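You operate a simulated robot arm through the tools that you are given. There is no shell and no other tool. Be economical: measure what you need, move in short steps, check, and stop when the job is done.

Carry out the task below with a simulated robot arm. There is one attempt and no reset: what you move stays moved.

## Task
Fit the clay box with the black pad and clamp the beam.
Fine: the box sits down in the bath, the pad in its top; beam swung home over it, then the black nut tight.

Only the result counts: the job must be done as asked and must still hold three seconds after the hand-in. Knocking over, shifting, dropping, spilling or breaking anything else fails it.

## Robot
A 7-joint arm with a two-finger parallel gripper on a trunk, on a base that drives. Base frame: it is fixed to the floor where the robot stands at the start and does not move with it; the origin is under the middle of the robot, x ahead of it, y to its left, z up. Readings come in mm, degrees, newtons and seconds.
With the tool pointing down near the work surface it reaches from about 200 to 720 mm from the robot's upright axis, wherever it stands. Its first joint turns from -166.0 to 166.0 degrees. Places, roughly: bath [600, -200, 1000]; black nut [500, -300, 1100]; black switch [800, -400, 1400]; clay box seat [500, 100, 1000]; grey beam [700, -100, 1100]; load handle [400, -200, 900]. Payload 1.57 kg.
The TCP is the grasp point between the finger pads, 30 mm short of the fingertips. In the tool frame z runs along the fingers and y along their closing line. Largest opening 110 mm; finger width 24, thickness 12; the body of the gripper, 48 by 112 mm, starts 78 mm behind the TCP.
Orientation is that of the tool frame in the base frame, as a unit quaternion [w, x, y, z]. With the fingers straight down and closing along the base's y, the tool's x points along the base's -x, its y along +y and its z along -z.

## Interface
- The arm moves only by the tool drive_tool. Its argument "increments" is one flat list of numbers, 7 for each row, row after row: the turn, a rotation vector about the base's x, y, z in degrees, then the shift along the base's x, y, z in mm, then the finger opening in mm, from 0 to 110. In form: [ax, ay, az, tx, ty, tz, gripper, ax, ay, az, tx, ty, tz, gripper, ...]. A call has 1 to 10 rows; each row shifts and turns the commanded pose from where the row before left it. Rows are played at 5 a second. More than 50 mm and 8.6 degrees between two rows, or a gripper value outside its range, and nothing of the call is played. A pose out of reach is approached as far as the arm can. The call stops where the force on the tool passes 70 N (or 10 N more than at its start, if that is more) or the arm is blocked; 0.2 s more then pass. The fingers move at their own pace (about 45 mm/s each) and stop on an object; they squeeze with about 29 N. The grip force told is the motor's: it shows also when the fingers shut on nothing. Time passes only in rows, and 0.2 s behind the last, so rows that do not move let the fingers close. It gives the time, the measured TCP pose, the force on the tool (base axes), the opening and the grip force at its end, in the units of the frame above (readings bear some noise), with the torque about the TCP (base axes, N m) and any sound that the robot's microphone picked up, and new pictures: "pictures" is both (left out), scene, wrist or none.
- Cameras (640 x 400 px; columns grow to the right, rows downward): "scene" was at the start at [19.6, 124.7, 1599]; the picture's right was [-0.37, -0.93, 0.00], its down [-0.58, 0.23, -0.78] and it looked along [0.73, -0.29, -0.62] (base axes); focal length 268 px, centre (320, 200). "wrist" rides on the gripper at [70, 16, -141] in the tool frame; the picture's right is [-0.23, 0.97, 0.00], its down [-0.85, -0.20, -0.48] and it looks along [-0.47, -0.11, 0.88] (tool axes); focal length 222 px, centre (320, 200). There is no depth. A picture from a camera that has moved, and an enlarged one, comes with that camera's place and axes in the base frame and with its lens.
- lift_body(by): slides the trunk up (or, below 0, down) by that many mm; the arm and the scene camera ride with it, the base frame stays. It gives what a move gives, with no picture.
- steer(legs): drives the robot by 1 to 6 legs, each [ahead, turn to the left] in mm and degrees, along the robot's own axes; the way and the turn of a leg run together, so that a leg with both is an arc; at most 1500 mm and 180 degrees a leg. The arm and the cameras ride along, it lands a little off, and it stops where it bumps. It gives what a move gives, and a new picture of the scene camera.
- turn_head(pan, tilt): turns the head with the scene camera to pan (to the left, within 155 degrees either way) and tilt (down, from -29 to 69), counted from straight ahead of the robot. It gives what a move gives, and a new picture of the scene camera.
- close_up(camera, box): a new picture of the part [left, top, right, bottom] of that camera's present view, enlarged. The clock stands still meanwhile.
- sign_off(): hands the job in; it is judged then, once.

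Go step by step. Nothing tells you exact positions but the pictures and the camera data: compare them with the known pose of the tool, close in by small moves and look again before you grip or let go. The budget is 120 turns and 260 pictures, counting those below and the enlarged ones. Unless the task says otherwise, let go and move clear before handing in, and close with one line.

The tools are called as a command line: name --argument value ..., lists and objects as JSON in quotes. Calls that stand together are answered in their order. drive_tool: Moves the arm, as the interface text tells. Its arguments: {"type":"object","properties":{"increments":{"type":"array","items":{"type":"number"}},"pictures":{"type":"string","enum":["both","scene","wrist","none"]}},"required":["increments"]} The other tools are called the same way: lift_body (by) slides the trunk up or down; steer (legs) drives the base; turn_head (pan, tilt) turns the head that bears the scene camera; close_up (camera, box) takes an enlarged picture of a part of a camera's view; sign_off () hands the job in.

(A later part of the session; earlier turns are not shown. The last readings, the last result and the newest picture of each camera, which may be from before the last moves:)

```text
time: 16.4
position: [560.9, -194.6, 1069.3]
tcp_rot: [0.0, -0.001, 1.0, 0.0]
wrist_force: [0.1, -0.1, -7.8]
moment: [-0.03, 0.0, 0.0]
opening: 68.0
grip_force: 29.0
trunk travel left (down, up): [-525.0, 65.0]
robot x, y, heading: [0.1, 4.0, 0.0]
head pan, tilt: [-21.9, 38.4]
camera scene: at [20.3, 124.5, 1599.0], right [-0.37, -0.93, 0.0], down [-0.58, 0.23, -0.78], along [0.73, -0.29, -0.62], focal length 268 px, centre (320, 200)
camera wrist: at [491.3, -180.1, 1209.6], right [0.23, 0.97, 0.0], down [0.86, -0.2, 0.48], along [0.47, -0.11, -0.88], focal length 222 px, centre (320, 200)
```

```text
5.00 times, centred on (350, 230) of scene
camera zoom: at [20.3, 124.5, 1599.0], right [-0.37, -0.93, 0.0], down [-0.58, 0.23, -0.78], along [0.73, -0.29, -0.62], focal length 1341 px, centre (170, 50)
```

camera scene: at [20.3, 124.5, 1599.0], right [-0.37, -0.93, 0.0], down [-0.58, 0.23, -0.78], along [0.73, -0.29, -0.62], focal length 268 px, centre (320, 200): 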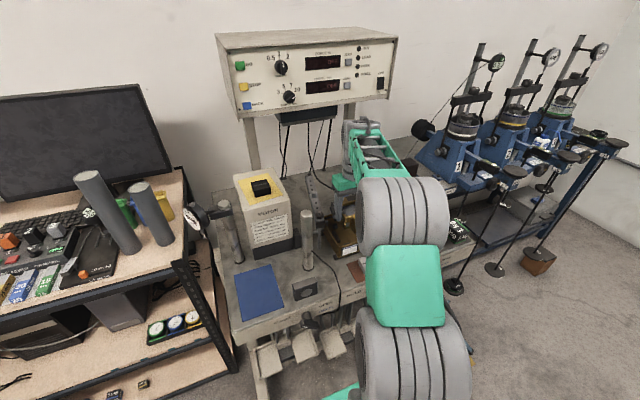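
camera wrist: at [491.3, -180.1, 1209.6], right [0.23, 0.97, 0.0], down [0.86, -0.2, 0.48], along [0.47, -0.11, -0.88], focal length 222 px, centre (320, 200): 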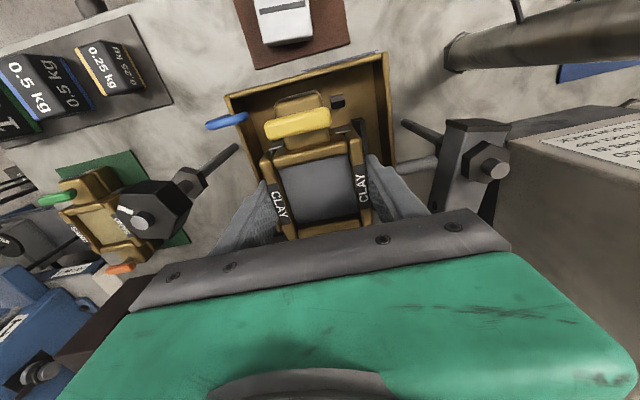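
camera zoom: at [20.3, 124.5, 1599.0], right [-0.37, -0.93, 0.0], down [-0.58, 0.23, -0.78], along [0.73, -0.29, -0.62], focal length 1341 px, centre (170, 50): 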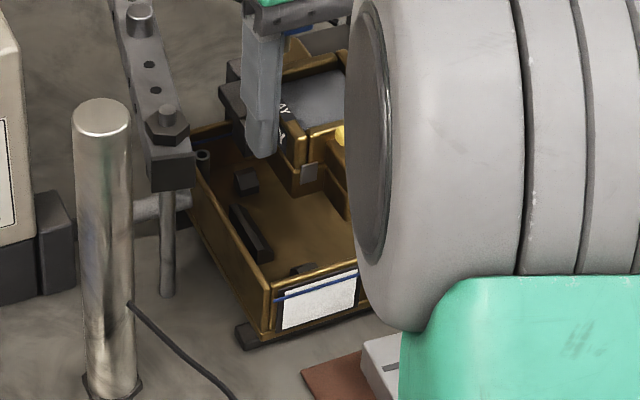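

Near block measured at [513, -167, 962], so the seat centre of [559.5, -194.5] holds. I'll lower close to the seat and check again.

drive_tool --increments '[0, 0, 0, -1.5, 0, -25, 30, 0, 0, 0, 0, 0, -15, 30, 0, 0, 0, 0, 0, -10, 30, 0, 0, 0, 0, 0, 0, 30]'

close_up --camera "wrist" --box '[190, 60, 450, 220]'

close_up --camera "scene" --box '[310, 200, 380, 260]'

```text
time: 17.4
position: [559.1, -194.7, 1019.0]
tcp_rot: [0.0, -0.001, 1.0, 0.001]
wrist_force: [-0.6, 2.5, -4.9]
moment: [0.0, 0.05, -0.02]
opening: 67.9
grip_force: 29.2
trunk travel left (down, up): [-525.0, 65.0]
robot x, y, heading: [-0.4, 2.6, 0.1]
head pan, tilt: [-21.9, 38.4]
camera scene: at [20.1, 125.0, 1599.0], right [-0.37, -0.93, 0.0], down [-0.58, 0.23, -0.78], along [0.73, -0.29, -0.62], focal length 268 px, centre (320, 200)
camera wrist: at [489.2, -180.3, 1159.0], right [0.23, 0.97, 0.0], down [0.85, -0.2, 0.48], along [0.47, -0.11, -0.88], focal length 222 px, centre (320, 200)
```

scene: 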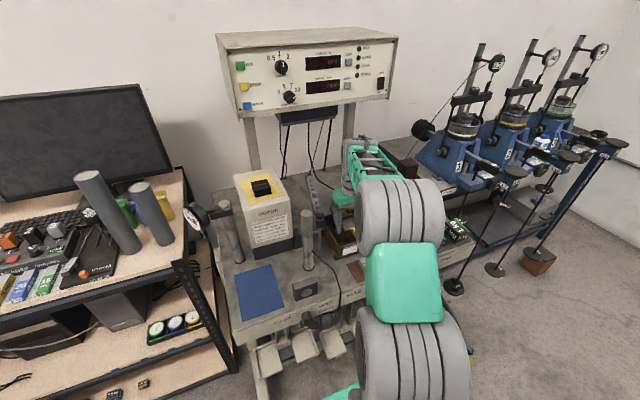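
wrist: 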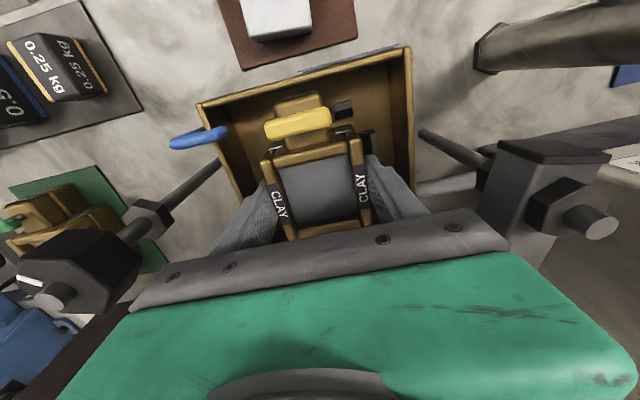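

```text
2.46 times, centred on (320, 140) of wrist
camera zoom: at [489.2, -180.3, 1159.0], right [0.23, 0.97, 0.0], down [0.85, -0.2, 0.48], along [0.47, -0.11, -0.88], focal length 547 px, centre (320, 348)
```

zoom: 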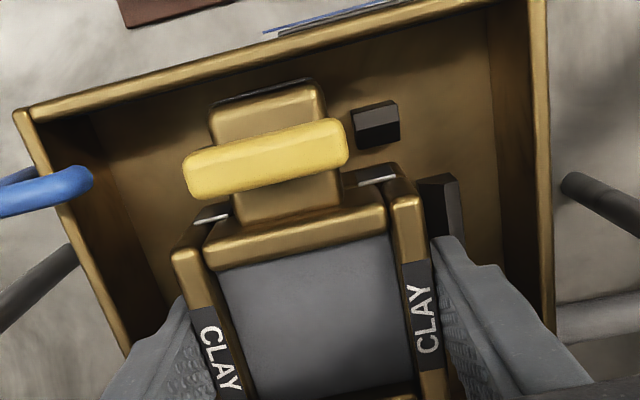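

```text
6.67 times, centred on (345, 230) of scene
camera zoom: at [20.1, 125.0, 1599.0], right [-0.37, -0.93, 0.0], down [-0.58, 0.23, -0.78], along [0.73, -0.29, -0.62], focal length 1788 px, centre (153, 0)
```

zoom: 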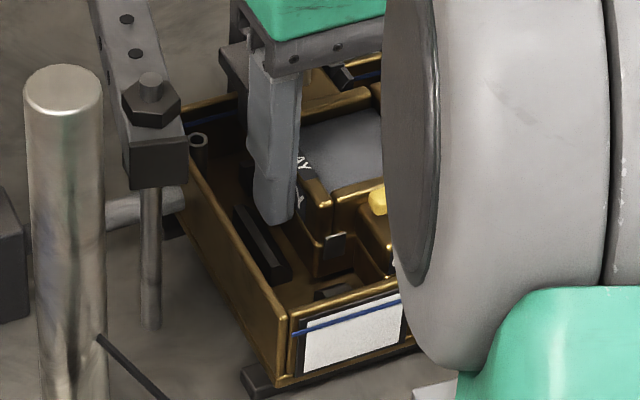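

There's a light touch of about 2.5 N in y, probably the blue tongue meeting the fork. I'll continue in small steps with a slight shift to +y.

drive_tool --increments '[0, 0, 0, 0, 1, 0, 30, 0, 0, 0, 0, 0, -2, 30, 0, 0, 0, 0, 0, 0, 30]' --pictures "none"

drive_tool --increments '[0, 0, 0, 0, 0, -2, 30, 0, 0, 0, 0, 0, -2, 30, 0, 0, 0, 0, 0, 0, 30]' --pictures "none"

```text
time: 18.2
position: [558.0, -194.4, 1016.1]
tcp_rot: [0.0, -0.001, 1.0, 0.0]
wrist_force: [0.5, -0.2, -7.8]
moment: [0.01, 0.05, 0.01]
opening: 67.8
grip_force: 28.9
trunk travel left (down, up): [-525.0, 65.0]
robot x, y, heading: [0.6, -2.4, 0.0]
head pan, tilt: [-21.9, 38.4]
```

```text
time: 19.0
position: [558.3, -193.7, 1012.2]
tcp_rot: [-0.001, 0.0, 1.0, 0.0]
wrist_force: [1.1, 0.6, -7.5]
moment: [0.01, 0.01, -0.03]
opening: 67.7
grip_force: 29.0
trunk travel left (down, up): [-525.0, 65.0]
robot x, y, heading: [2.3, 0.1, 0.4]
head pan, tilt: [-21.9, 38.4]
```

Free again, so that shift fixed it. I'm continuing down.

drive_tool --increments '[0, 0, 0, 0.5, 0, -2, 30, 0, 0, 0, 0, 0, -2, 30, 0, 0, 0, 0, 0, -2, 30, 0, 0, 0, 0, 0, 0, 30]' --pictures "none"

drive_tool --increments '[0, 0, 0, 0, 0, -2, 30, 0, 0, 0, 0, 0, -2, 30, 0, 0, 0, 0, 0, 0, 30]' --pictures "none"

close_up --camera "wrist" --box '[190, 60, 450, 220]'

close_up --camera "scene" --box '[310, 200, 380, 260]'

```text
time: 20.0
position: [557.7, -194.3, 1009.6]
tcp_rot: [0.004, 0.0, 1.0, -0.002]
wrist_force: [2.0, -0.5, 20.8]
moment: [0.16, -0.23, 0.07]
opening: 67.9
grip_force: 28.8
trunk travel left (down, up): [-525.0, 65.0]
robot x, y, heading: [-0.2, 0.6, 0.2]
head pan, tilt: [-21.9, 38.4]
```

```text
time: 20.8
position: [558.6, -193.9, 1008.5]
tcp_rot: [0.007, 0.0, 1.0, -0.003]
wrist_force: [-1.6, -4.6, 51.3]
moment: [-0.44, 1.17, 0.24]
opening: 68.1
grip_force: 29.2
trunk travel left (down, up): [-525.0, 65.0]
robot x, y, heading: [-1.1, 2.7, 0.3]
head pan, tilt: [-21.9, 38.4]
```

```text
2.46 times, centred on (320, 140) of wrist
camera zoom: at [486.5, -178.9, 1149.3], right [0.23, 0.97, 0.0], down [0.85, -0.2, 0.49], along [0.48, -0.11, -0.87], focal length 547 px, centre (320, 348)
```

zoom: 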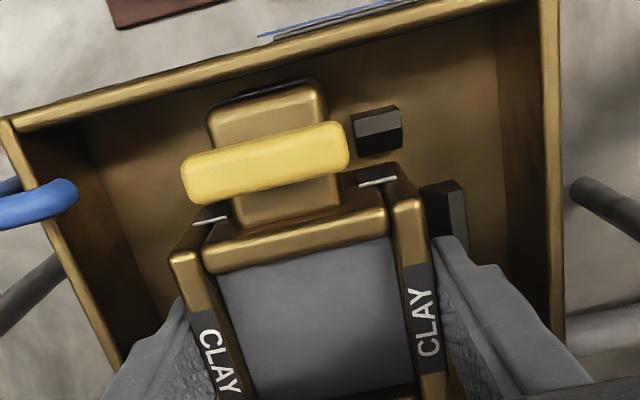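

```text
6.67 times, centred on (345, 230) of scene
camera zoom: at [15.5, 125.6, 1599.3], right [-0.37, -0.93, 0.0], down [-0.57, 0.23, -0.79], along [0.73, -0.29, -0.62], focal length 1788 px, centre (153, 0)
```

zoom: 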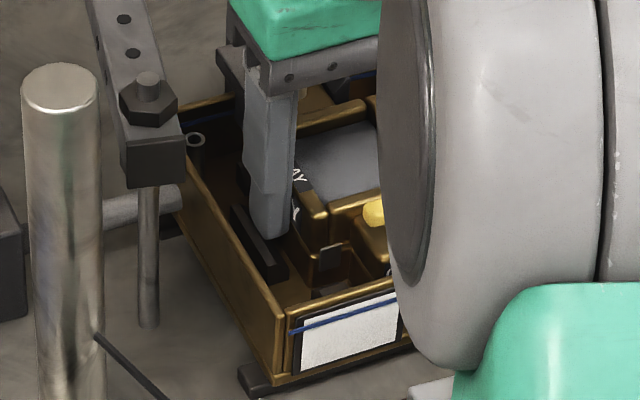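

Contact at TCP z≈1009: first evenly, then tilting when pushed. I'll back off the push and zoom in to see whether the box is on the floor or on a block.

drive_tool --increments '[0, 0, 0, 0, 0, 3, 30, 0, 0, 0, 0, 0, 0, 30]' --pictures "none"

close_up --camera "scene" --box '[338, 224, 368, 248]'

close_up --camera "wrist" --box '[310, 90, 390, 150]'

```text
time: 21.4
position: [557.9, -193.9, 1009.1]
tcp_rot: [0.004, 0.0, 1.0, -0.002]
wrist_force: [2.2, -8.0, 37.6]
moment: [-1.4, -0.62, -0.05]
opening: 67.8
grip_force: 28.9
trunk travel left (down, up): [-525.0, 65.0]
robot x, y, heading: [0.2, 0.7, 0.2]
head pan, tilt: [-21.9, 38.4]
```

```text
16.00 times, centred on (353, 236) of scene
camera zoom: at [17.0, 125.0, 1599.0], right [-0.37, -0.93, 0.0], down [-0.58, 0.23, -0.78], along [0.73, -0.29, -0.62], focal length 4292 px, centre (-208, -376)
```

zoom: 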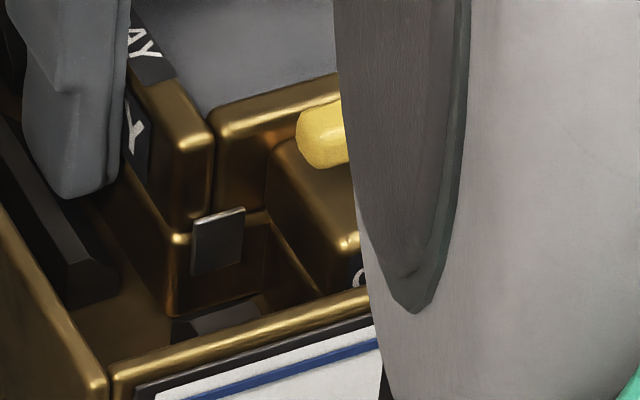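

```text
6.67 times, centred on (350, 120) of wrist
camera zoom: at [487.1, -179.2, 1149.6], right [0.23, 0.97, 0.0], down [0.85, -0.2, 0.49], along [0.47, -0.11, -0.87], focal length 1481 px, centre (120, 733)
```

zoom: 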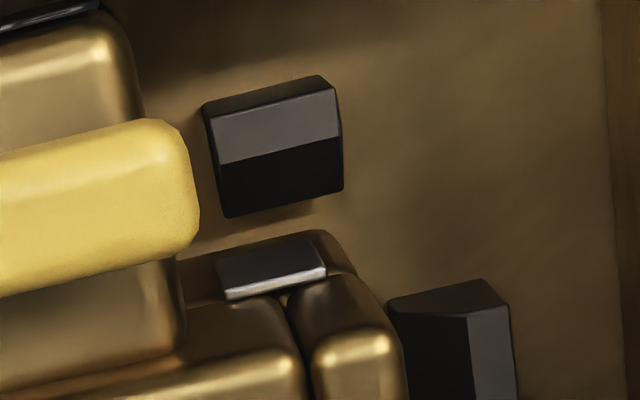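

The full front of the box is still visible, so it's perched on the block chamfers about 12 mm high and a little too near in x. I'll lift 6 mm and re-centre at x≈560, y≈-195.

drive_tool --increments '[0, 0, 0, 0, 0, 6, 30, 0, 0, 0, 0, 0, 0, 30, 0, 0, 0, 0, 0, 0, 30]' --pictures "none"

close_up --camera "wrist" --box '[240, 80, 400, 180]'

```text
time: 22.2
position: [558.2, -193.4, 1009.4]
tcp_rot: [-0.001, 0.0, 1.0, 0.0]
wrist_force: [7.2, -8.7, 7.9]
moment: [-0.77, -0.77, 0.07]
opening: 67.9
grip_force: 29.2
trunk travel left (down, up): [-525.0, 65.0]
robot x, y, heading: [-1.2, -0.7, -0.2]
head pan, tilt: [-21.9, 38.4]
```

```text
4.00 times, centred on (320, 130) of wrist
camera zoom: at [488.2, -179.2, 1150.9], right [0.23, 0.97, 0.0], down [0.86, -0.2, 0.48], along [0.46, -0.11, -0.88], focal length 888 px, centre (320, 480)
```

zoom: 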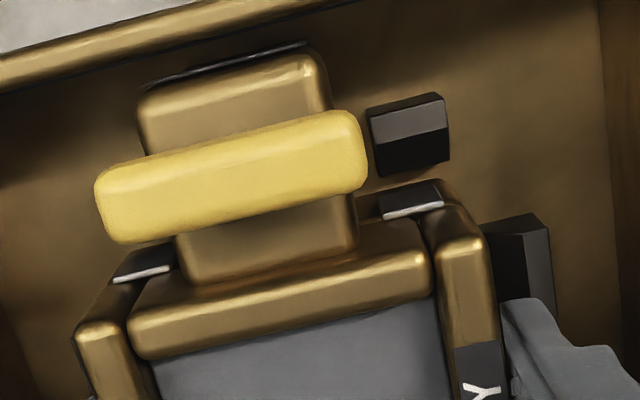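

The side forces (+x, −y) agree with my geometry: the box should move about +2 in x and −2 in y. I'm shifting and lowering again.

drive_tool --increments '[0, 0, 0, 0, 0, 4, 30, 0, 0, 0, 2, -2, 0, 30, 0, 0, 0, 0, 0, 0, 30]' --pictures "none"

drive_tool --increments '[0, 0, 0, 0, 0, -2, 30, 0, 0, 0, 0, 0, -2, 30, 0, 0, 0, 0, 0, -2, 30, 0, 0, 0, 0, 0, 0, 30]' --pictures "none"

```text
time: 23.0
position: [559.5, -194.7, 1013.8]
tcp_rot: [-0.002, -0.001, 1.0, 0.001]
wrist_force: [-1.3, 4.1, -8.1]
moment: [-0.13, 0.02, 0.03]
opening: 67.9
grip_force: 29.0
trunk travel left (down, up): [-525.0, 65.0]
robot x, y, heading: [0.1, 0.7, -0.0]
head pan, tilt: [-21.9, 38.4]
```

```text
time: 24.0
position: [561.2, -193.7, 1009.5]
tcp_rot: [0.0, -0.001, 1.0, 0.0]
wrist_force: [-0.2, 11.1, -0.7]
moment: [0.26, 0.04, 0.4]
opening: 68.1
grip_force: 28.4
trunk travel left (down, up): [-525.0, 65.0]
robot x, y, heading: [-2.5, 0.4, -0.1]
head pan, tilt: [-21.9, 38.4]
```

The far tongue is pushed +y while the near corner was pushed −y, so the bath has a slight yaw relative to the box. I'll lift a touch, turn the box about +1.5° and retry.

drive_tool --increments '[0, 0, 0, 0, 0, 4, 30, 0, 0, 1.5, -0.5, 0.3, 0, 30, 0, 0, 0, 0, 0, 0, 30]' --pictures "none"

drive_tool --increments '[0, 0, 0, 0, 0, -2, 30, 0, 0, 0, 0, 0, -2, 30, 0, 0, 0, 0, 0, -2, 30, 0, 0, 0, 0, 0, 0, 30]' --pictures "none"

```text
time: 24.8
position: [559.6, -194.7, 1013.6]
tcp_rot: [-0.002, -0.013, 1.0, 0.0]
wrist_force: [-2.7, 14.2, -11.8]
moment: [0.75, -0.03, -0.44]
opening: 68.2
grip_force: 29.3
trunk travel left (down, up): [-525.0, 65.0]
robot x, y, heading: [0.6, -2.5, -0.1]
head pan, tilt: [-21.9, 38.4]
```

```text
time: 25.8
position: [560.5, -194.2, 1009.7]
tcp_rot: [0.001, -0.014, 1.0, -0.001]
wrist_force: [-5.0, 14.5, 13.3]
moment: [1.34, 0.3, -0.7]
opening: 67.9
grip_force: 28.6
trunk travel left (down, up): [-525.0, 65.0]
robot x, y, heading: [-0.9, -0.4, 0.0]
head pan, tilt: [-21.9, 38.4]
```

Turning made the y-force worse, so I need to see whether the gripper itself is touching something. Looking at both cameras.

drive_tool --increments '[0, 0, 0, 0, 0, 8, 30, 0, 0, 0, 0, 0, 0, 30]'

close_up --camera "wrist" --box '[0, 150, 220, 330]'

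close_up --camera "scene" --box '[310, 130, 430, 250]'

```text
time: 26.4
position: [559.4, -194.3, 1012.9]
tcp_rot: [-0.001, -0.012, 1.0, 0.0]
wrist_force: [-2.1, 13.3, -13.3]
moment: [0.75, 0.01, -0.36]
opening: 68.0
grip_force: 29.0
trunk travel left (down, up): [-525.0, 65.0]
robot x, y, heading: [3.8, -0.8, -0.2]
head pan, tilt: [-21.9, 38.4]
camera scene: at [20.7, 126.2, 1598.7], right [-0.37, -0.93, 0.0], down [-0.58, 0.23, -0.78], along [0.73, -0.29, -0.62], focal length 268 px, centre (320, 200)
camera wrist: at [490.1, -181.7, 1154.6], right [0.2, 0.98, 0.0], down [0.86, -0.18, 0.48], along [0.47, -0.1, -0.88], focal length 222 px, centre (320, 200)
```

scene: 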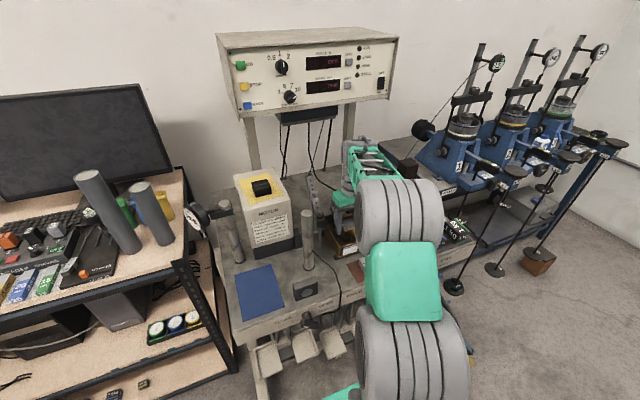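
wrist: 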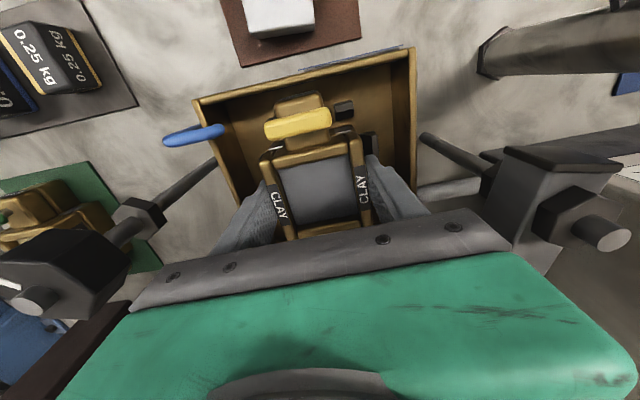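

```text
2.22 times, centred on (110, 240) of wrist
camera zoom: at [490.1, -181.7, 1154.6], right [0.2, 0.98, 0.0], down [0.86, -0.18, 0.48], along [0.47, -0.1, -0.88], focal length 494 px, centre (787, 111)
```

zoom: 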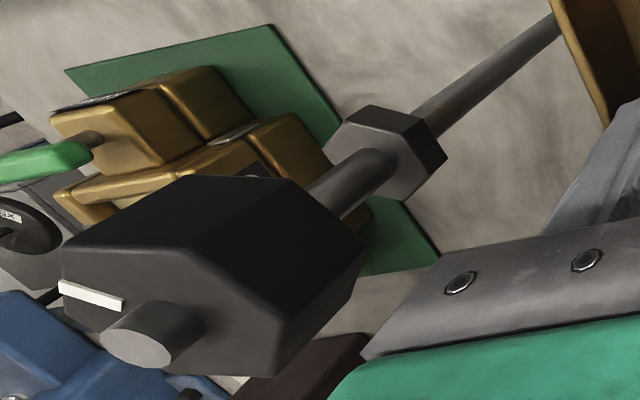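

```text
3.33 times, centred on (370, 190) of scene
camera zoom: at [20.7, 126.2, 1598.7], right [-0.37, -0.93, 0.0], down [-0.58, 0.23, -0.78], along [0.73, -0.29, -0.62], focal length 894 px, centre (153, 233)
```

zoom: 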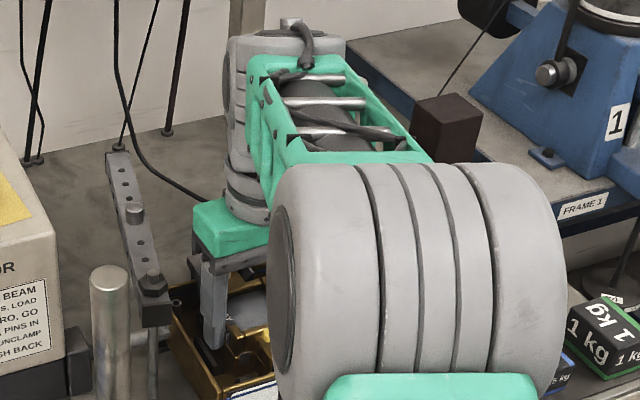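

The gripper is clear of everything. The tongue is already in the fork, which resists the yaw and wants y≈−193.7. I'll undo the yaw, move back in y, keep x≈560 and go down.

drive_tool --increments '[0, 0, -1.5, 0.5, 1.5, 0, 30, 0, 0, 0, 0, 0, 0, 30]' --pictures "none"

drive_tool --increments '[0, 0, 0, 0, 0, -2, 30, 0, 0, 0, 0, 0, -2, 30, 0, 0, 0, 0, 0, 0, 30]' --pictures "none"

drive_tool --increments '[0, 0, 0, 0, 0, -2, 30, 0, 0, 0, 0, 0, -2, 30, 0, 0, 0, 0, 0, 0, 30]' --pictures "none"

```text
time: 27.0
position: [560.2, -194.9, 1016.5]
tcp_rot: [0.0, 0.002, 1.0, 0.0]
wrist_force: [-3.6, 2.0, -8.1]
moment: [0.02, 0.15, 0.12]
opening: 68.0
grip_force: 28.8
trunk travel left (down, up): [-525.0, 65.0]
robot x, y, heading: [-1.0, 0.4, -0.1]
head pan, tilt: [-21.9, 38.4]
```

```text
time: 27.8
position: [561.0, -193.7, 1012.2]
tcp_rot: [0.0, 0.0, 1.0, 0.0]
wrist_force: [-1.7, -0.1, -7.0]
moment: [0.0, 0.04, 0.06]
opening: 67.9
grip_force: 29.9
trunk travel left (down, up): [-525.0, 65.0]
robot x, y, heading: [0.1, 1.2, 0.2]
head pan, tilt: [-21.9, 38.4]
```

```text
time: 28.6
position: [559.2, -194.2, 1010.8]
tcp_rot: [0.002, 0.0, 1.0, -0.001]
wrist_force: [-2.6, -0.2, 13.0]
moment: [0.89, 0.36, 0.14]
opening: 67.9
grip_force: 28.8
trunk travel left (down, up): [-525.0, 65.0]
robot x, y, heading: [-1.3, -1.7, -0.1]
head pan, tilt: [-21.9, 38.4]
```

Now it's bearing on the +y side block, so the bath's seat sits slightly more −y than the fork's centre. I'll try in between, at y≈−194.8, and go down further.

drive_tool --increments '[0, 0, 0, 0, 0, 4, 30, 0, 0, 0, 0.5, -1, 0, 30, 0, 0, 0, 0, 0, 0, 30]' --pictures "none"

drive_tool --increments '[0, 0, 0, 0, 0, -2, 30, 0, 0, 0, 0, 0, -2, 30, 0, 0, 0, 0, 0, -2, 30, 0, 0, 0, 0, 0, 0, 30]' --pictures "none"

close_up --camera "wrist" --box '[240, 80, 400, 180]'

```text
time: 29.4
position: [560.3, -195.1, 1009.5]
tcp_rot: [-0.002, -0.001, 1.0, 0.001]
wrist_force: [-5.0, 3.4, -5.5]
moment: [0.05, 0.06, 0.29]
opening: 67.8
grip_force: 29.1
trunk travel left (down, up): [-525.0, 65.0]
robot x, y, heading: [2.7, -3.2, -0.2]
head pan, tilt: [-21.9, 38.4]
```

```text
time: 30.4
position: [559.6, -195.2, 1009.9]
tcp_rot: [0.003, -0.001, 1.0, -0.001]
wrist_force: [-10.2, 6.6, 22.4]
moment: [0.22, 1.26, 0.21]
opening: 68.1
grip_force: 29.3
trunk travel left (down, up): [-525.0, 65.0]
robot x, y, heading: [3.0, 2.2, 0.2]
head pan, tilt: [-21.9, 38.4]
```

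```text
4.00 times, centred on (320, 130) of wrist
camera zoom: at [489.8, -179.4, 1150.0], right [0.23, 0.97, 0.0], down [0.85, -0.2, 0.48], along [0.47, -0.11, -0.88], focal length 888 px, centre (320, 480)
```

zoom: 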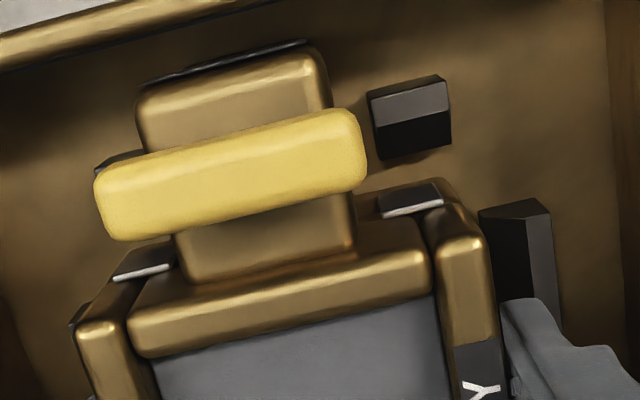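

Now Fx is −10 N, so x is slightly too far. I'll wiggle in place under light down force, x back by about 1 mm, and see if it drops.

drive_tool --increments '[0, 0, 0, -0.7, 0, 0, 30, 0, 0, 0, -0.7, 0.3, 0, 30, 0, 0, 0, 0, 0, -1, 30, 0, 0, 0, 0, 0, 0, 30]' --pictures "none"

close_up --camera "scene" --box '[318, 200, 368, 250]'

```text
time: 31.4
position: [560.7, -193.5, 1010.4]
tcp_rot: [0.005, 0.0, 1.0, -0.002]
wrist_force: [2.3, 0.9, 42.2]
moment: [0.06, 1.09, -0.08]
opening: 67.7
grip_force: 28.7
trunk travel left (down, up): [-525.0, 65.0]
robot x, y, heading: [-0.3, 0.5, -0.4]
head pan, tilt: [-21.9, 38.4]
```

```text
8.00 times, centred on (343, 225) of scene
camera zoom: at [16.8, 126.3, 1599.2], right [-0.37, -0.93, 0.0], down [-0.58, 0.23, -0.78], along [0.73, -0.29, -0.62], focal length 2146 px, centre (136, 0)
```

zoom: 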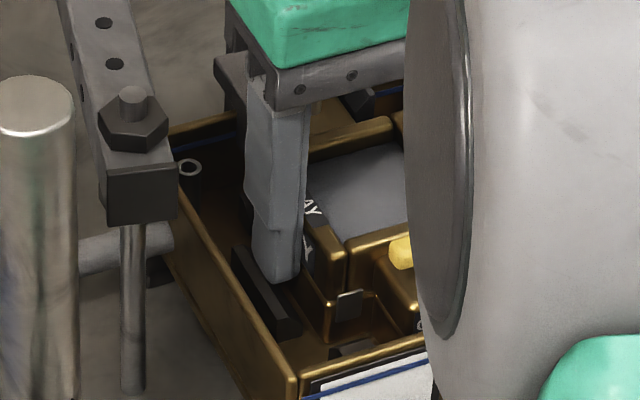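

It bears flat, with no side force. Geometry puts the seat nearer y≈−196, with only about 1.7 mm clearance each way, so I'll lighten the down force and scan slowly toward −y.

drive_tool --increments '[0, 0, 0, 0, 0, 3, 30, 0, 0, 0, 0, 0, 0, 30]' --pictures "none"

drive_tool --increments '[0, 0, 0, 0.4, -0.5, 0, 30, 0, 0, 0, 0, -0.5, 0, 30, 0, 0, 0, 0, -0.5, -0.5, 30, 0, 0, 0, 0, 0, 0, 30]' --pictures "none"

drive_tool --increments '[0, 0, 0, 0, -0.5, -0.5, 30, 0, 0, 0, 0, -0.5, -0.5, 30, 0, 0, 0, 0, 0, 0, 30]' --pictures "none"

```text
time: 32.0
position: [561.4, -194.1, 1010.0]
tcp_rot: [0.002, 0.0, 1.0, -0.001]
wrist_force: [7.5, -0.6, 29.4]
moment: [-1.08, -0.9, 0.05]
opening: 67.6
grip_force: 29.7
trunk travel left (down, up): [-525.0, 65.0]
robot x, y, heading: [-1.3, -0.5, -0.2]
head pan, tilt: [-21.9, 38.4]
```

```text
time: 33.0
position: [559.8, -193.7, 1009.2]
tcp_rot: [0.002, -0.002, 1.0, -0.001]
wrist_force: [10.0, 8.5, 30.3]
moment: [-0.75, -1.0, 0.25]
opening: 67.7
grip_force: 28.9
trunk travel left (down, up): [-525.0, 65.0]
robot x, y, heading: [2.7, 2.5, 0.4]
head pan, tilt: [-21.9, 38.4]
```

```text
time: 33.8
position: [559.4, -193.7, 1009.3]
tcp_rot: [0.002, -0.001, 1.0, -0.001]
wrist_force: [10.3, 22.2, 38.0]
moment: [0.18, -0.6, 0.54]
opening: 67.7
grip_force: 29.3
trunk travel left (down, up): [-525.0, 65.0]
robot x, y, heading: [-0.3, -0.6, -0.0]
head pan, tilt: [-21.9, 38.4]
```

The fork side resists firmly. I'll relax to neutral, release the box where it stands perched and level, and look at it from above with the gripper out of the way.

drive_tool --increments '[0, 0, 0, 0, 2, 0, 30, 0, 0, 0, 0, 0, 2.5, 30, 0, 0, 0, 0, 0, 0, 30]' --pictures "none"

drive_tool --increments '[0, 0, 0, 0, 0, 0, 62, 0, 0, 0, 0, 0, 0, 72, 0, 0, 0, 0, 0, 0, 82, 0, 0, 0, 0, 0, 0, 82]'

close_up --camera "wrist" --box '[240, 80, 400, 180]'

```text
time: 34.6
position: [560.0, -196.2, 1010.5]
tcp_rot: [0.001, 0.001, 1.0, -0.001]
wrist_force: [10.7, 5.4, 25.1]
moment: [-0.84, -0.86, 0.34]
opening: 68.1
grip_force: 28.7
trunk travel left (down, up): [-525.0, 65.0]
robot x, y, heading: [-0.6, 2.3, -0.2]
head pan, tilt: [-21.9, 38.4]
```

```text
time: 35.6
position: [560.9, -195.0, 1010.7]
tcp_rot: [0.001, 0.001, 1.0, -0.001]
wrist_force: [9.9, 0.1, 23.1]
moment: [-0.73, -0.2, 0.2]
opening: 68.5
grip_force: 0.1
trunk travel left (down, up): [-525.0, 65.0]
robot x, y, heading: [-2.1, 0.7, 0.0]
head pan, tilt: [-21.9, 38.4]
camera scene: at [19.0, 125.8, 1599.0], right [-0.37, -0.93, 0.0], down [-0.58, 0.23, -0.78], along [0.73, -0.29, -0.62], focal length 268 px, centre (320, 200)
camera wrist: at [490.0, -179.8, 1150.3], right [0.23, 0.97, 0.0], down [0.85, -0.2, 0.48], along [0.47, -0.11, -0.88], focal length 222 px, centre (320, 200)
```

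scene: 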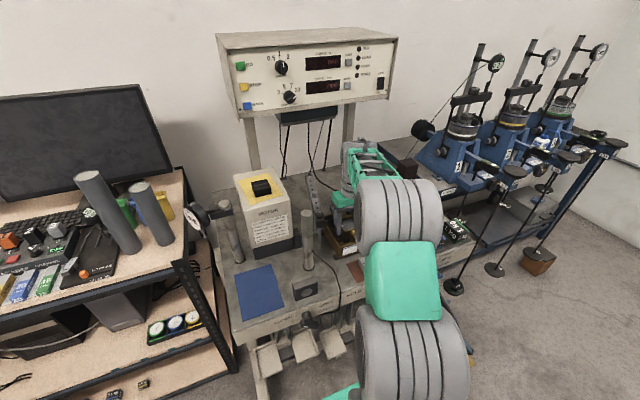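
wrist: 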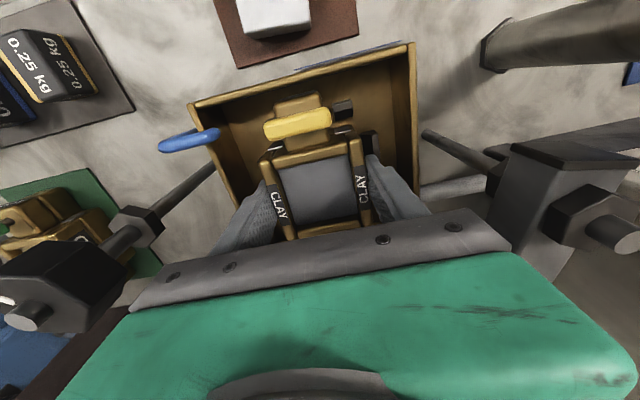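

```text
4.00 times, centred on (320, 130) of wrist
camera zoom: at [490.0, -179.8, 1150.3], right [0.23, 0.97, 0.0], down [0.85, -0.2, 0.48], along [0.47, -0.11, -0.88], focal length 888 px, centre (320, 480)
```

zoom: 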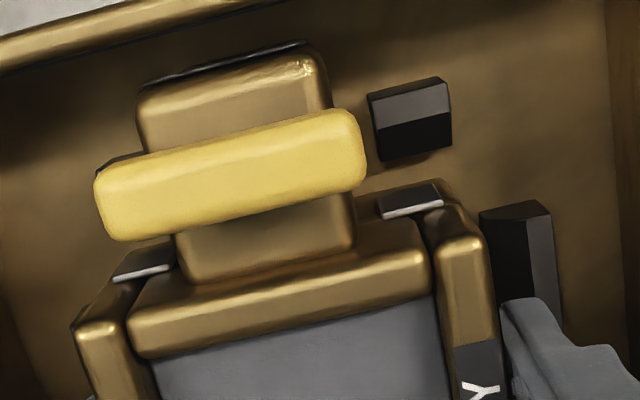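

The fingers won't open though the grip is slack. So it's my fingertips resting on the long side blocks, and the box hangs lower between them than I thought. I'll raise slightly so the fingers can open and the box can settle.

drive_tool --increments '[0, 0, 0, 0, 0, 1.5, 82, 0, 0, 0, 0, 0, 1.5, 82, 0, 0, 0, 0, 0, 0, 82]'

close_up --camera "wrist" --box '[240, 80, 400, 180]'

```text
time: 36.4
position: [558.8, -196.0, 1010.6]
tcp_rot: [-0.003, 0.002, 1.0, 0.001]
wrist_force: [-0.8, 6.6, 6.7]
moment: [0.28, -0.19, 0.15]
opening: 79.0
grip_force: 0.1
trunk travel left (down, up): [-525.0, 65.0]
robot x, y, heading: [0.8, 2.9, 0.3]
head pan, tilt: [-21.9, 38.4]
camera scene: at [19.0, 126.1, 1598.8], right [-0.37, -0.93, 0.0], down [-0.58, 0.23, -0.78], along [0.73, -0.29, -0.62], focal length 268 px, centre (320, 200)
camera wrist: at [489.0, -180.7, 1151.1], right [0.23, 0.97, 0.0], down [0.86, -0.2, 0.47], along [0.46, -0.11, -0.88], focal length 222 px, centre (320, 200)
```

scene: 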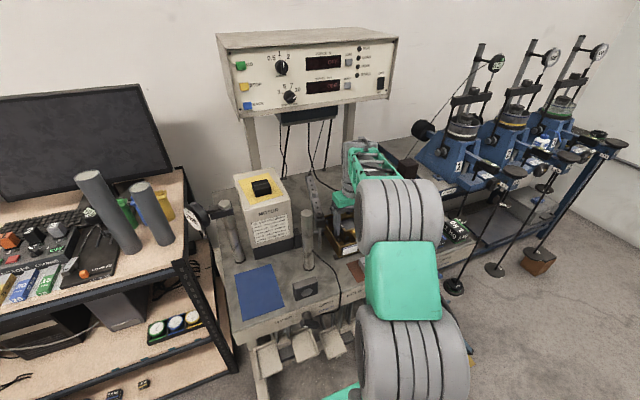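
wrist: 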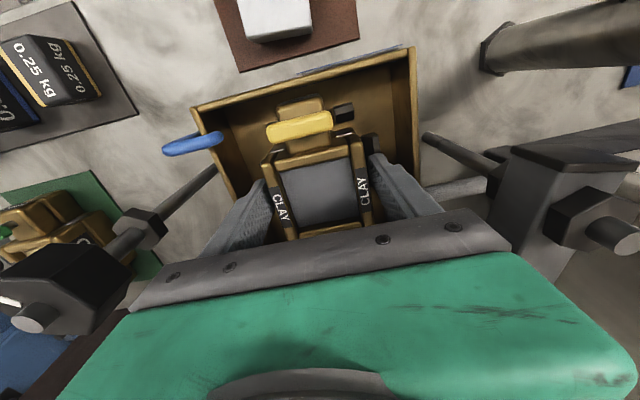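

```text
4.00 times, centred on (320, 130) of wrist
camera zoom: at [489.0, -180.7, 1151.1], right [0.23, 0.97, 0.0], down [0.86, -0.2, 0.47], along [0.46, -0.11, -0.88], focal length 888 px, centre (320, 480)
```

zoom: 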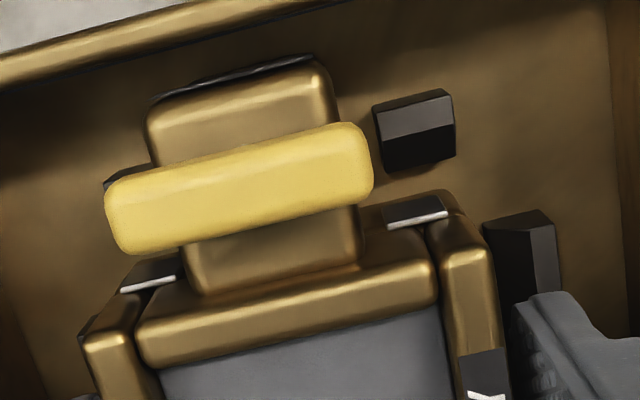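

The fingers are free and the box is standing in the bath. I'll rise clear and inspect.

drive_tool --increments '[0, 0, 0, 0, 1, 10, 88, 0, 0, 0, 0, 0, 25, 95, 0, 0, 0, 0, 0, 45, 95, 0, 0, 0, 10, 0, 45, 95, 0, 0, 0, 20, 0, 45, 95, 0, 0, 0, 0, 0, 0, 95]'

close_up --camera "wrist" --box '[250, 80, 410, 210]'

close_up --camera "scene" --box '[318, 200, 378, 260]'

```text
time: 37.8
position: [590.2, -193.7, 1184.9]
tcp_rot: [0.001, 0.001, 1.0, 0.0]
wrist_force: [0.1, -0.2, -0.7]
moment: [0.01, 0.0, 0.01]
opening: 95.0
grip_force: 0.0
trunk travel left (down, up): [-525.0, 65.0]
robot x, y, heading: [2.9, -4.0, 0.0]
head pan, tilt: [-21.9, 38.4]
camera scene: at [19.6, 125.1, 1599.0], right [-0.37, -0.93, 0.0], down [-0.58, 0.23, -0.78], along [0.73, -0.29, -0.62], focal length 268 px, centre (320, 200)
camera wrist: at [521.3, -179.4, 1325.5], right [0.23, 0.97, 0.0], down [0.85, -0.2, 0.48], along [0.47, -0.11, -0.88], focal length 222 px, centre (320, 200)
```

scene: 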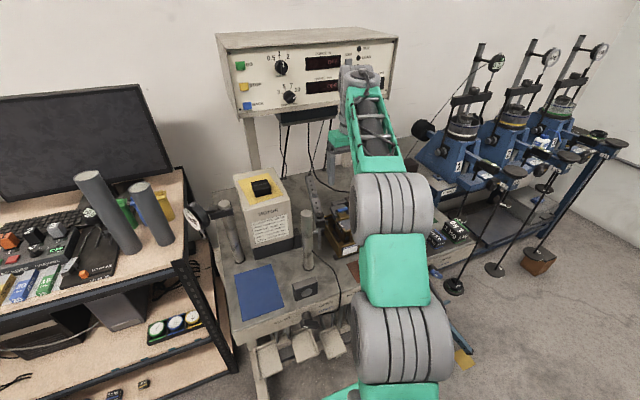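
wrist: 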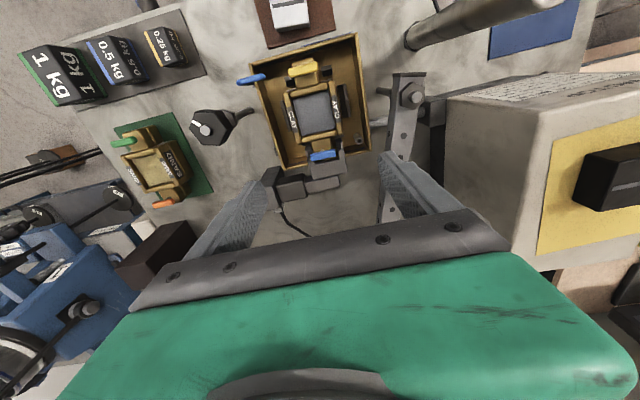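

```text
3.08 times, centred on (330, 145) of wrist
camera zoom: at [521.3, -179.4, 1325.5], right [0.23, 0.97, 0.0], down [0.85, -0.2, 0.48], along [0.47, -0.11, -0.88], focal length 684 px, centre (289, 369)
```

zoom: 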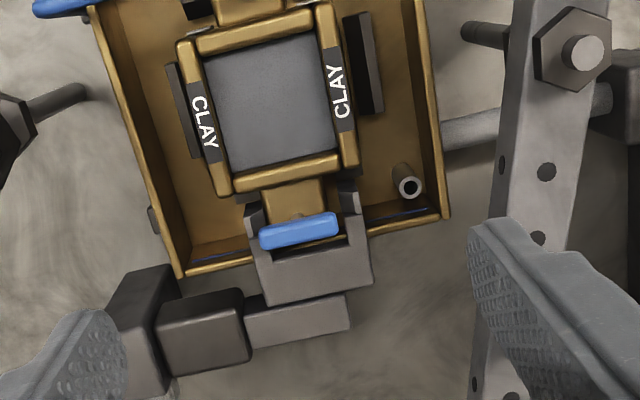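

```text
6.67 times, centred on (348, 230) of scene
camera zoom: at [19.6, 125.1, 1599.0], right [-0.37, -0.93, 0.0], down [-0.58, 0.23, -0.78], along [0.73, -0.29, -0.62], focal length 1788 px, centre (133, 0)
```

zoom: 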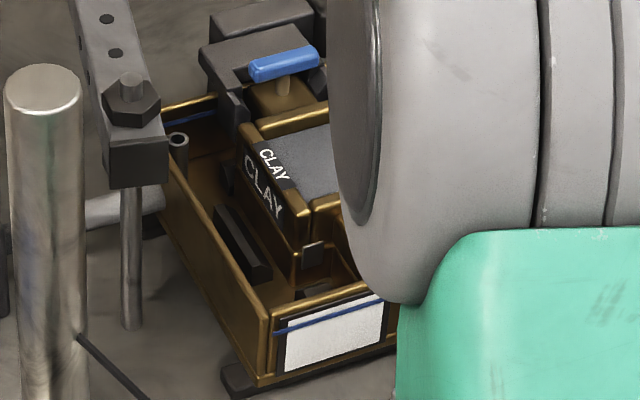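

close_up --camera "scene" --box '[338, 215, 368, 248]'

close_up --camera "wrist" --box '[280, 50, 350, 120]'

close_up --camera "wrist" --box '[285, 110, 365, 180]'

```text
12.12 times, centred on (353, 232) of scene
camera zoom: at [19.6, 125.1, 1599.0], right [-0.37, -0.93, 0.0], down [-0.58, 0.23, -0.78], along [0.73, -0.29, -0.62], focal length 3252 px, centre (-80, -182)
```

zoom: 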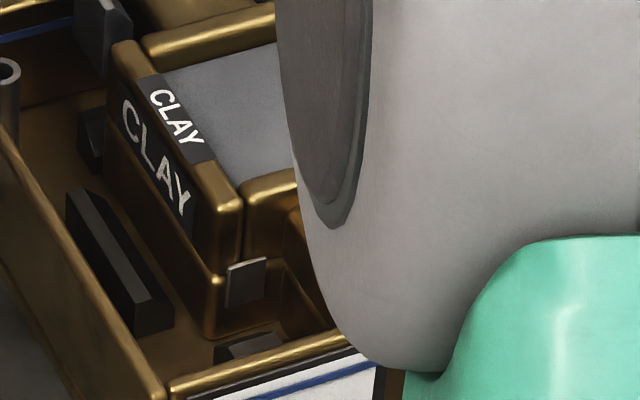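

```text
5.71 times, centred on (315, 85) of wrist
camera zoom: at [521.3, -179.4, 1325.5], right [0.23, 0.97, 0.0], down [0.85, -0.2, 0.48], along [0.47, -0.11, -0.88], focal length 1269 px, centre (349, 857)
```

zoom: 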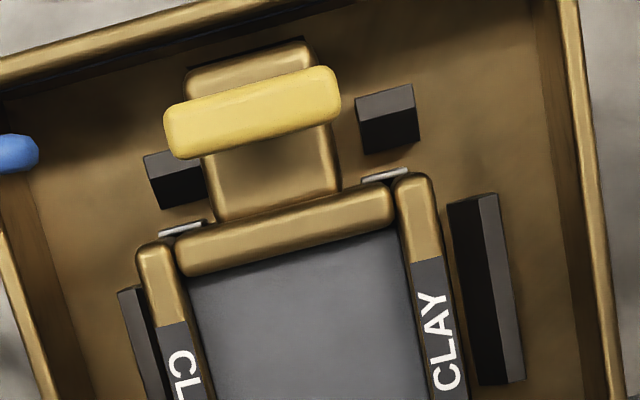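

```text
5.71 times, centred on (325, 145) of wrist
camera zoom: at [521.3, -179.4, 1325.5], right [0.23, 0.97, 0.0], down [0.85, -0.2, 0.48], along [0.47, -0.11, -0.88], focal length 1269 px, centre (291, 514)
```

zoom: 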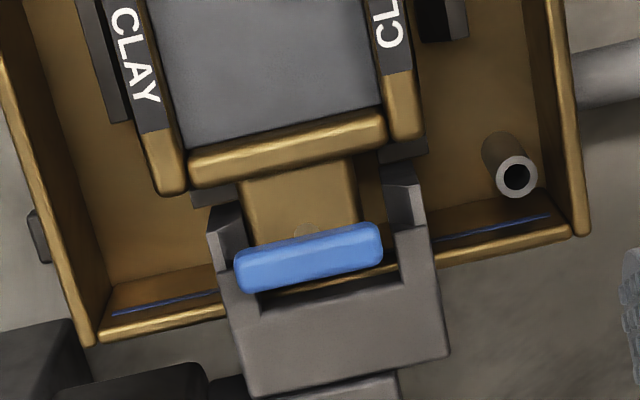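

The box is perched on the −y block's chamfer: it sits at y≈−196.3 and x≈562, while the seat is at about y −194.4, x 559.5. My fingertips had been hitting the side blocks. I'll regrip about 8 mm higher with the tips clear, then shift the box into place.

drive_tool --increments '[0, 0, 0, -15, -0.5, -45, 90, 0, 0, 0, -14, 0, -45, 90, 0, 0, 0, 0, 0, -40, 90, 0, 0, 0, 0, 0, -20, 90, 0, 0, 0, 0, 0, -16, 90, 0, 0, 0, 0, 0, 0, 90]'

close_up --camera "wrist" --box '[220, 80, 420, 220]'

close_up --camera "scene" --box '[318, 200, 368, 250]'

```text
time: 39.2
position: [562.0, -195.7, 1016.2]
tcp_rot: [-0.001, 0.0, 1.0, 0.001]
wrist_force: [0.2, 0.4, 0.6]
moment: [0.0, -0.03, 0.02]
opening: 89.9
grip_force: 0.1
trunk travel left (down, up): [-525.0, 65.0]
robot x, y, heading: [0.4, 0.2, -0.2]
head pan, tilt: [-21.9, 38.4]
camera scene: at [19.7, 125.1, 1599.0], right [-0.37, -0.93, 0.0], down [-0.58, 0.23, -0.78], along [0.73, -0.29, -0.62], focal length 268 px, centre (320, 200)
camera wrist: at [491.8, -180.8, 1156.4], right [0.23, 0.97, 0.0], down [0.85, -0.2, 0.48], along [0.47, -0.11, -0.88], focal length 222 px, centre (320, 200)
```

scene: 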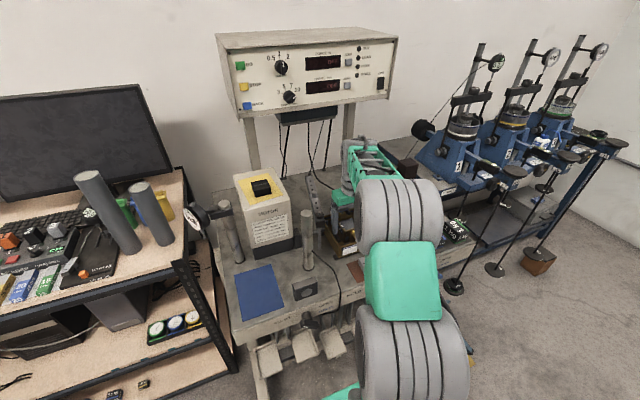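
wrist: 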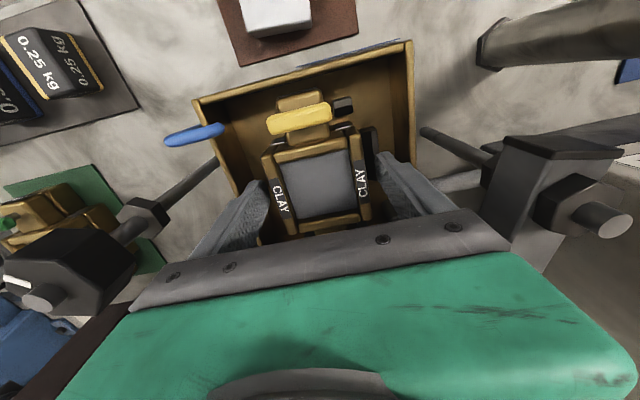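

```text
2.86 times, centred on (320, 150) of wrist
camera zoom: at [491.8, -180.8, 1156.4], right [0.23, 0.97, 0.0], down [0.85, -0.2, 0.48], along [0.47, -0.11, -0.88], focal length 635 px, centre (320, 343)
```

zoom: 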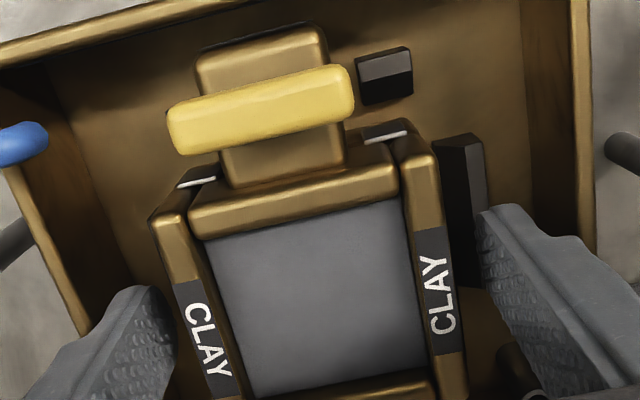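

```text
8.00 times, centred on (343, 225) of scene
camera zoom: at [19.7, 125.1, 1599.0], right [-0.37, -0.93, 0.0], down [-0.58, 0.23, -0.78], along [0.73, -0.29, -0.62], focal length 2146 px, centre (136, 0)
```

zoom: 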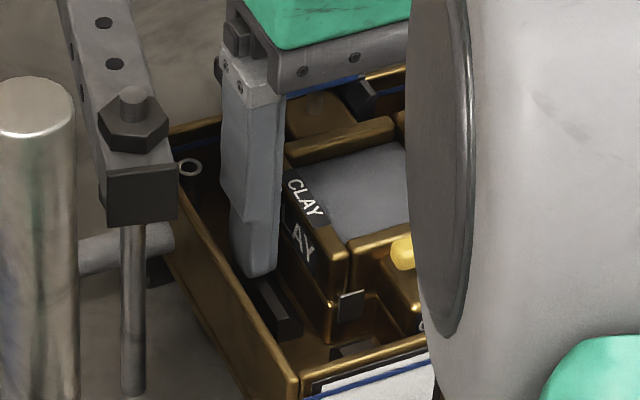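

drive_tool --increments '[0, 0, 0, -1, 0.3, 1.5, 80, 0, 0, 0, 0, 0, 0, 70, 0, 0, 0, 0, 0, 0, 50, 0, 0, 0, 0, 0, 0, 30, 0, 0, 0, 0, 0, 0, 30, 0, 0, 0, 0, 0, 0, 30]' --pictures "none"

drive_tool --increments '[0, 0, 0, 0, 0, 3, 30, 0, 0, 0, 0, 0, 3, 30, 0, 0, 0, 0, 0, 0, 30]' --pictures "none"

close_up --camera "wrist" --box '[220, 80, 420, 220]'

```text
time: 40.6
position: [561.3, -194.8, 1017.9]
tcp_rot: [0.0, -0.001, 1.0, 0.001]
wrist_force: [-0.2, 0.5, 1.4]
moment: [0.12, 0.11, -0.07]
opening: 67.8
grip_force: 28.6
trunk travel left (down, up): [-525.0, 65.0]
robot x, y, heading: [-0.9, 2.4, -0.1]
head pan, tilt: [-21.9, 38.4]
```

```text
time: 41.4
position: [561.7, -195.1, 1021.7]
tcp_rot: [-0.001, 0.001, 1.0, -0.001]
wrist_force: [0.0, 0.4, -7.5]
moment: [0.03, -0.01, 0.01]
opening: 68.1
grip_force: 29.2
trunk travel left (down, up): [-525.0, 65.0]
robot x, y, heading: [-0.6, -4.4, -0.0]
head pan, tilt: [-21.9, 38.4]
```

```text
2.86 times, centred on (320, 150) of wrist
camera zoom: at [491.0, -180.1, 1163.1], right [0.23, 0.97, 0.0], down [0.86, -0.2, 0.48], along [0.47, -0.11, -0.88], focal length 635 px, centre (320, 343)
```

zoom: 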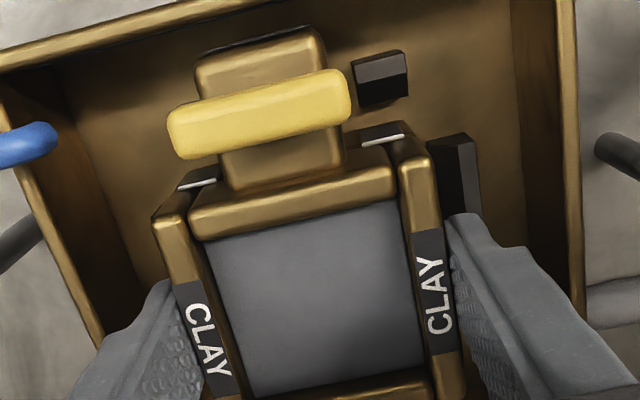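

Held, with clearance below the tips. I'm shifting about −2.7 in x and +0.6 in y, then lowering.

drive_tool --increments '[0, 0, 0, -2.7, 0.6, 0, 30, 0, 0, 0, 0, 0, -3, 30, 0, 0, 0, 0, 0, -2, 30, 0, 0, 0, 0, 0, 0, 30]' --pictures "none"

drive_tool --increments '[0, 0, 0, 0, 0, -2, 30, 0, 0, 0, 0, 0, -2, 30, 0, 0, 0, 0, 0, 0, 30]' --pictures "none"

```text
time: 42.4
position: [558.3, -193.9, 1017.5]
tcp_rot: [-0.001, 0.001, 1.0, 0.0]
wrist_force: [-0.3, -0.7, -6.8]
moment: [0.02, 0.01, -0.01]
opening: 68.2
grip_force: 29.0
trunk travel left (down, up): [-525.0, 65.0]
robot x, y, heading: [1.3, -1.0, 0.1]
head pan, tilt: [-21.9, 38.4]
```

```text
time: 43.2
position: [557.8, -193.3, 1018.0]
tcp_rot: [0.003, -0.001, 1.0, -0.001]
wrist_force: [-0.6, 0.8, 19.2]
moment: [0.31, 0.16, -0.19]
opening: 68.0
grip_force: 28.7
trunk travel left (down, up): [-525.0, 65.0]
robot x, y, heading: [1.4, 3.6, -0.0]
head pan, tilt: [-21.9, 38.4]
```

Flat contact at the same height again, with only vertical force. That could be the bath floor itself, so I'll zoom hard on the block and box-bottom area.

close_up --camera "scene" --box '[342, 232, 362, 248]'

close_up --camera "wrist" --box '[320, 85, 390, 150]'

```text
16.00 times, centred on (352, 240) of scene
camera zoom: at [18.0, 125.7, 1599.3], right [-0.37, -0.93, 0.0], down [-0.58, 0.23, -0.78], along [0.73, -0.29, -0.62], focal length 4292 px, centre (-192, -440)
```

zoom: 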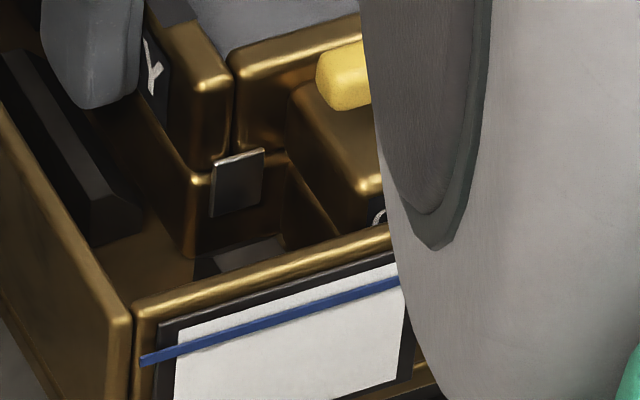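

```text
6.15 times, centred on (355, 118) of wrist
camera zoom: at [487.4, -178.5, 1157.6], right [0.23, 0.97, 0.0], down [0.85, -0.2, 0.48], along [0.47, -0.11, -0.87], focal length 1367 px, centre (105, 708)
```

zoom: 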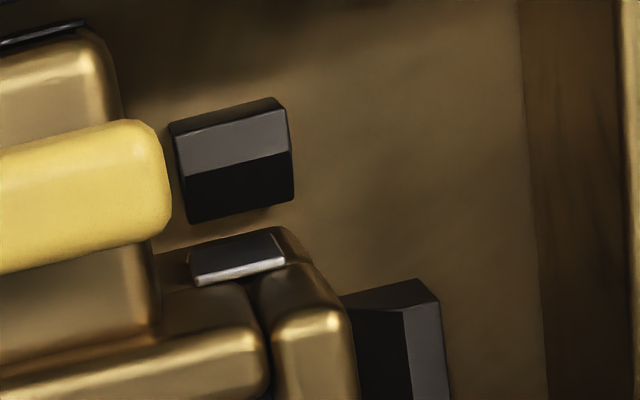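

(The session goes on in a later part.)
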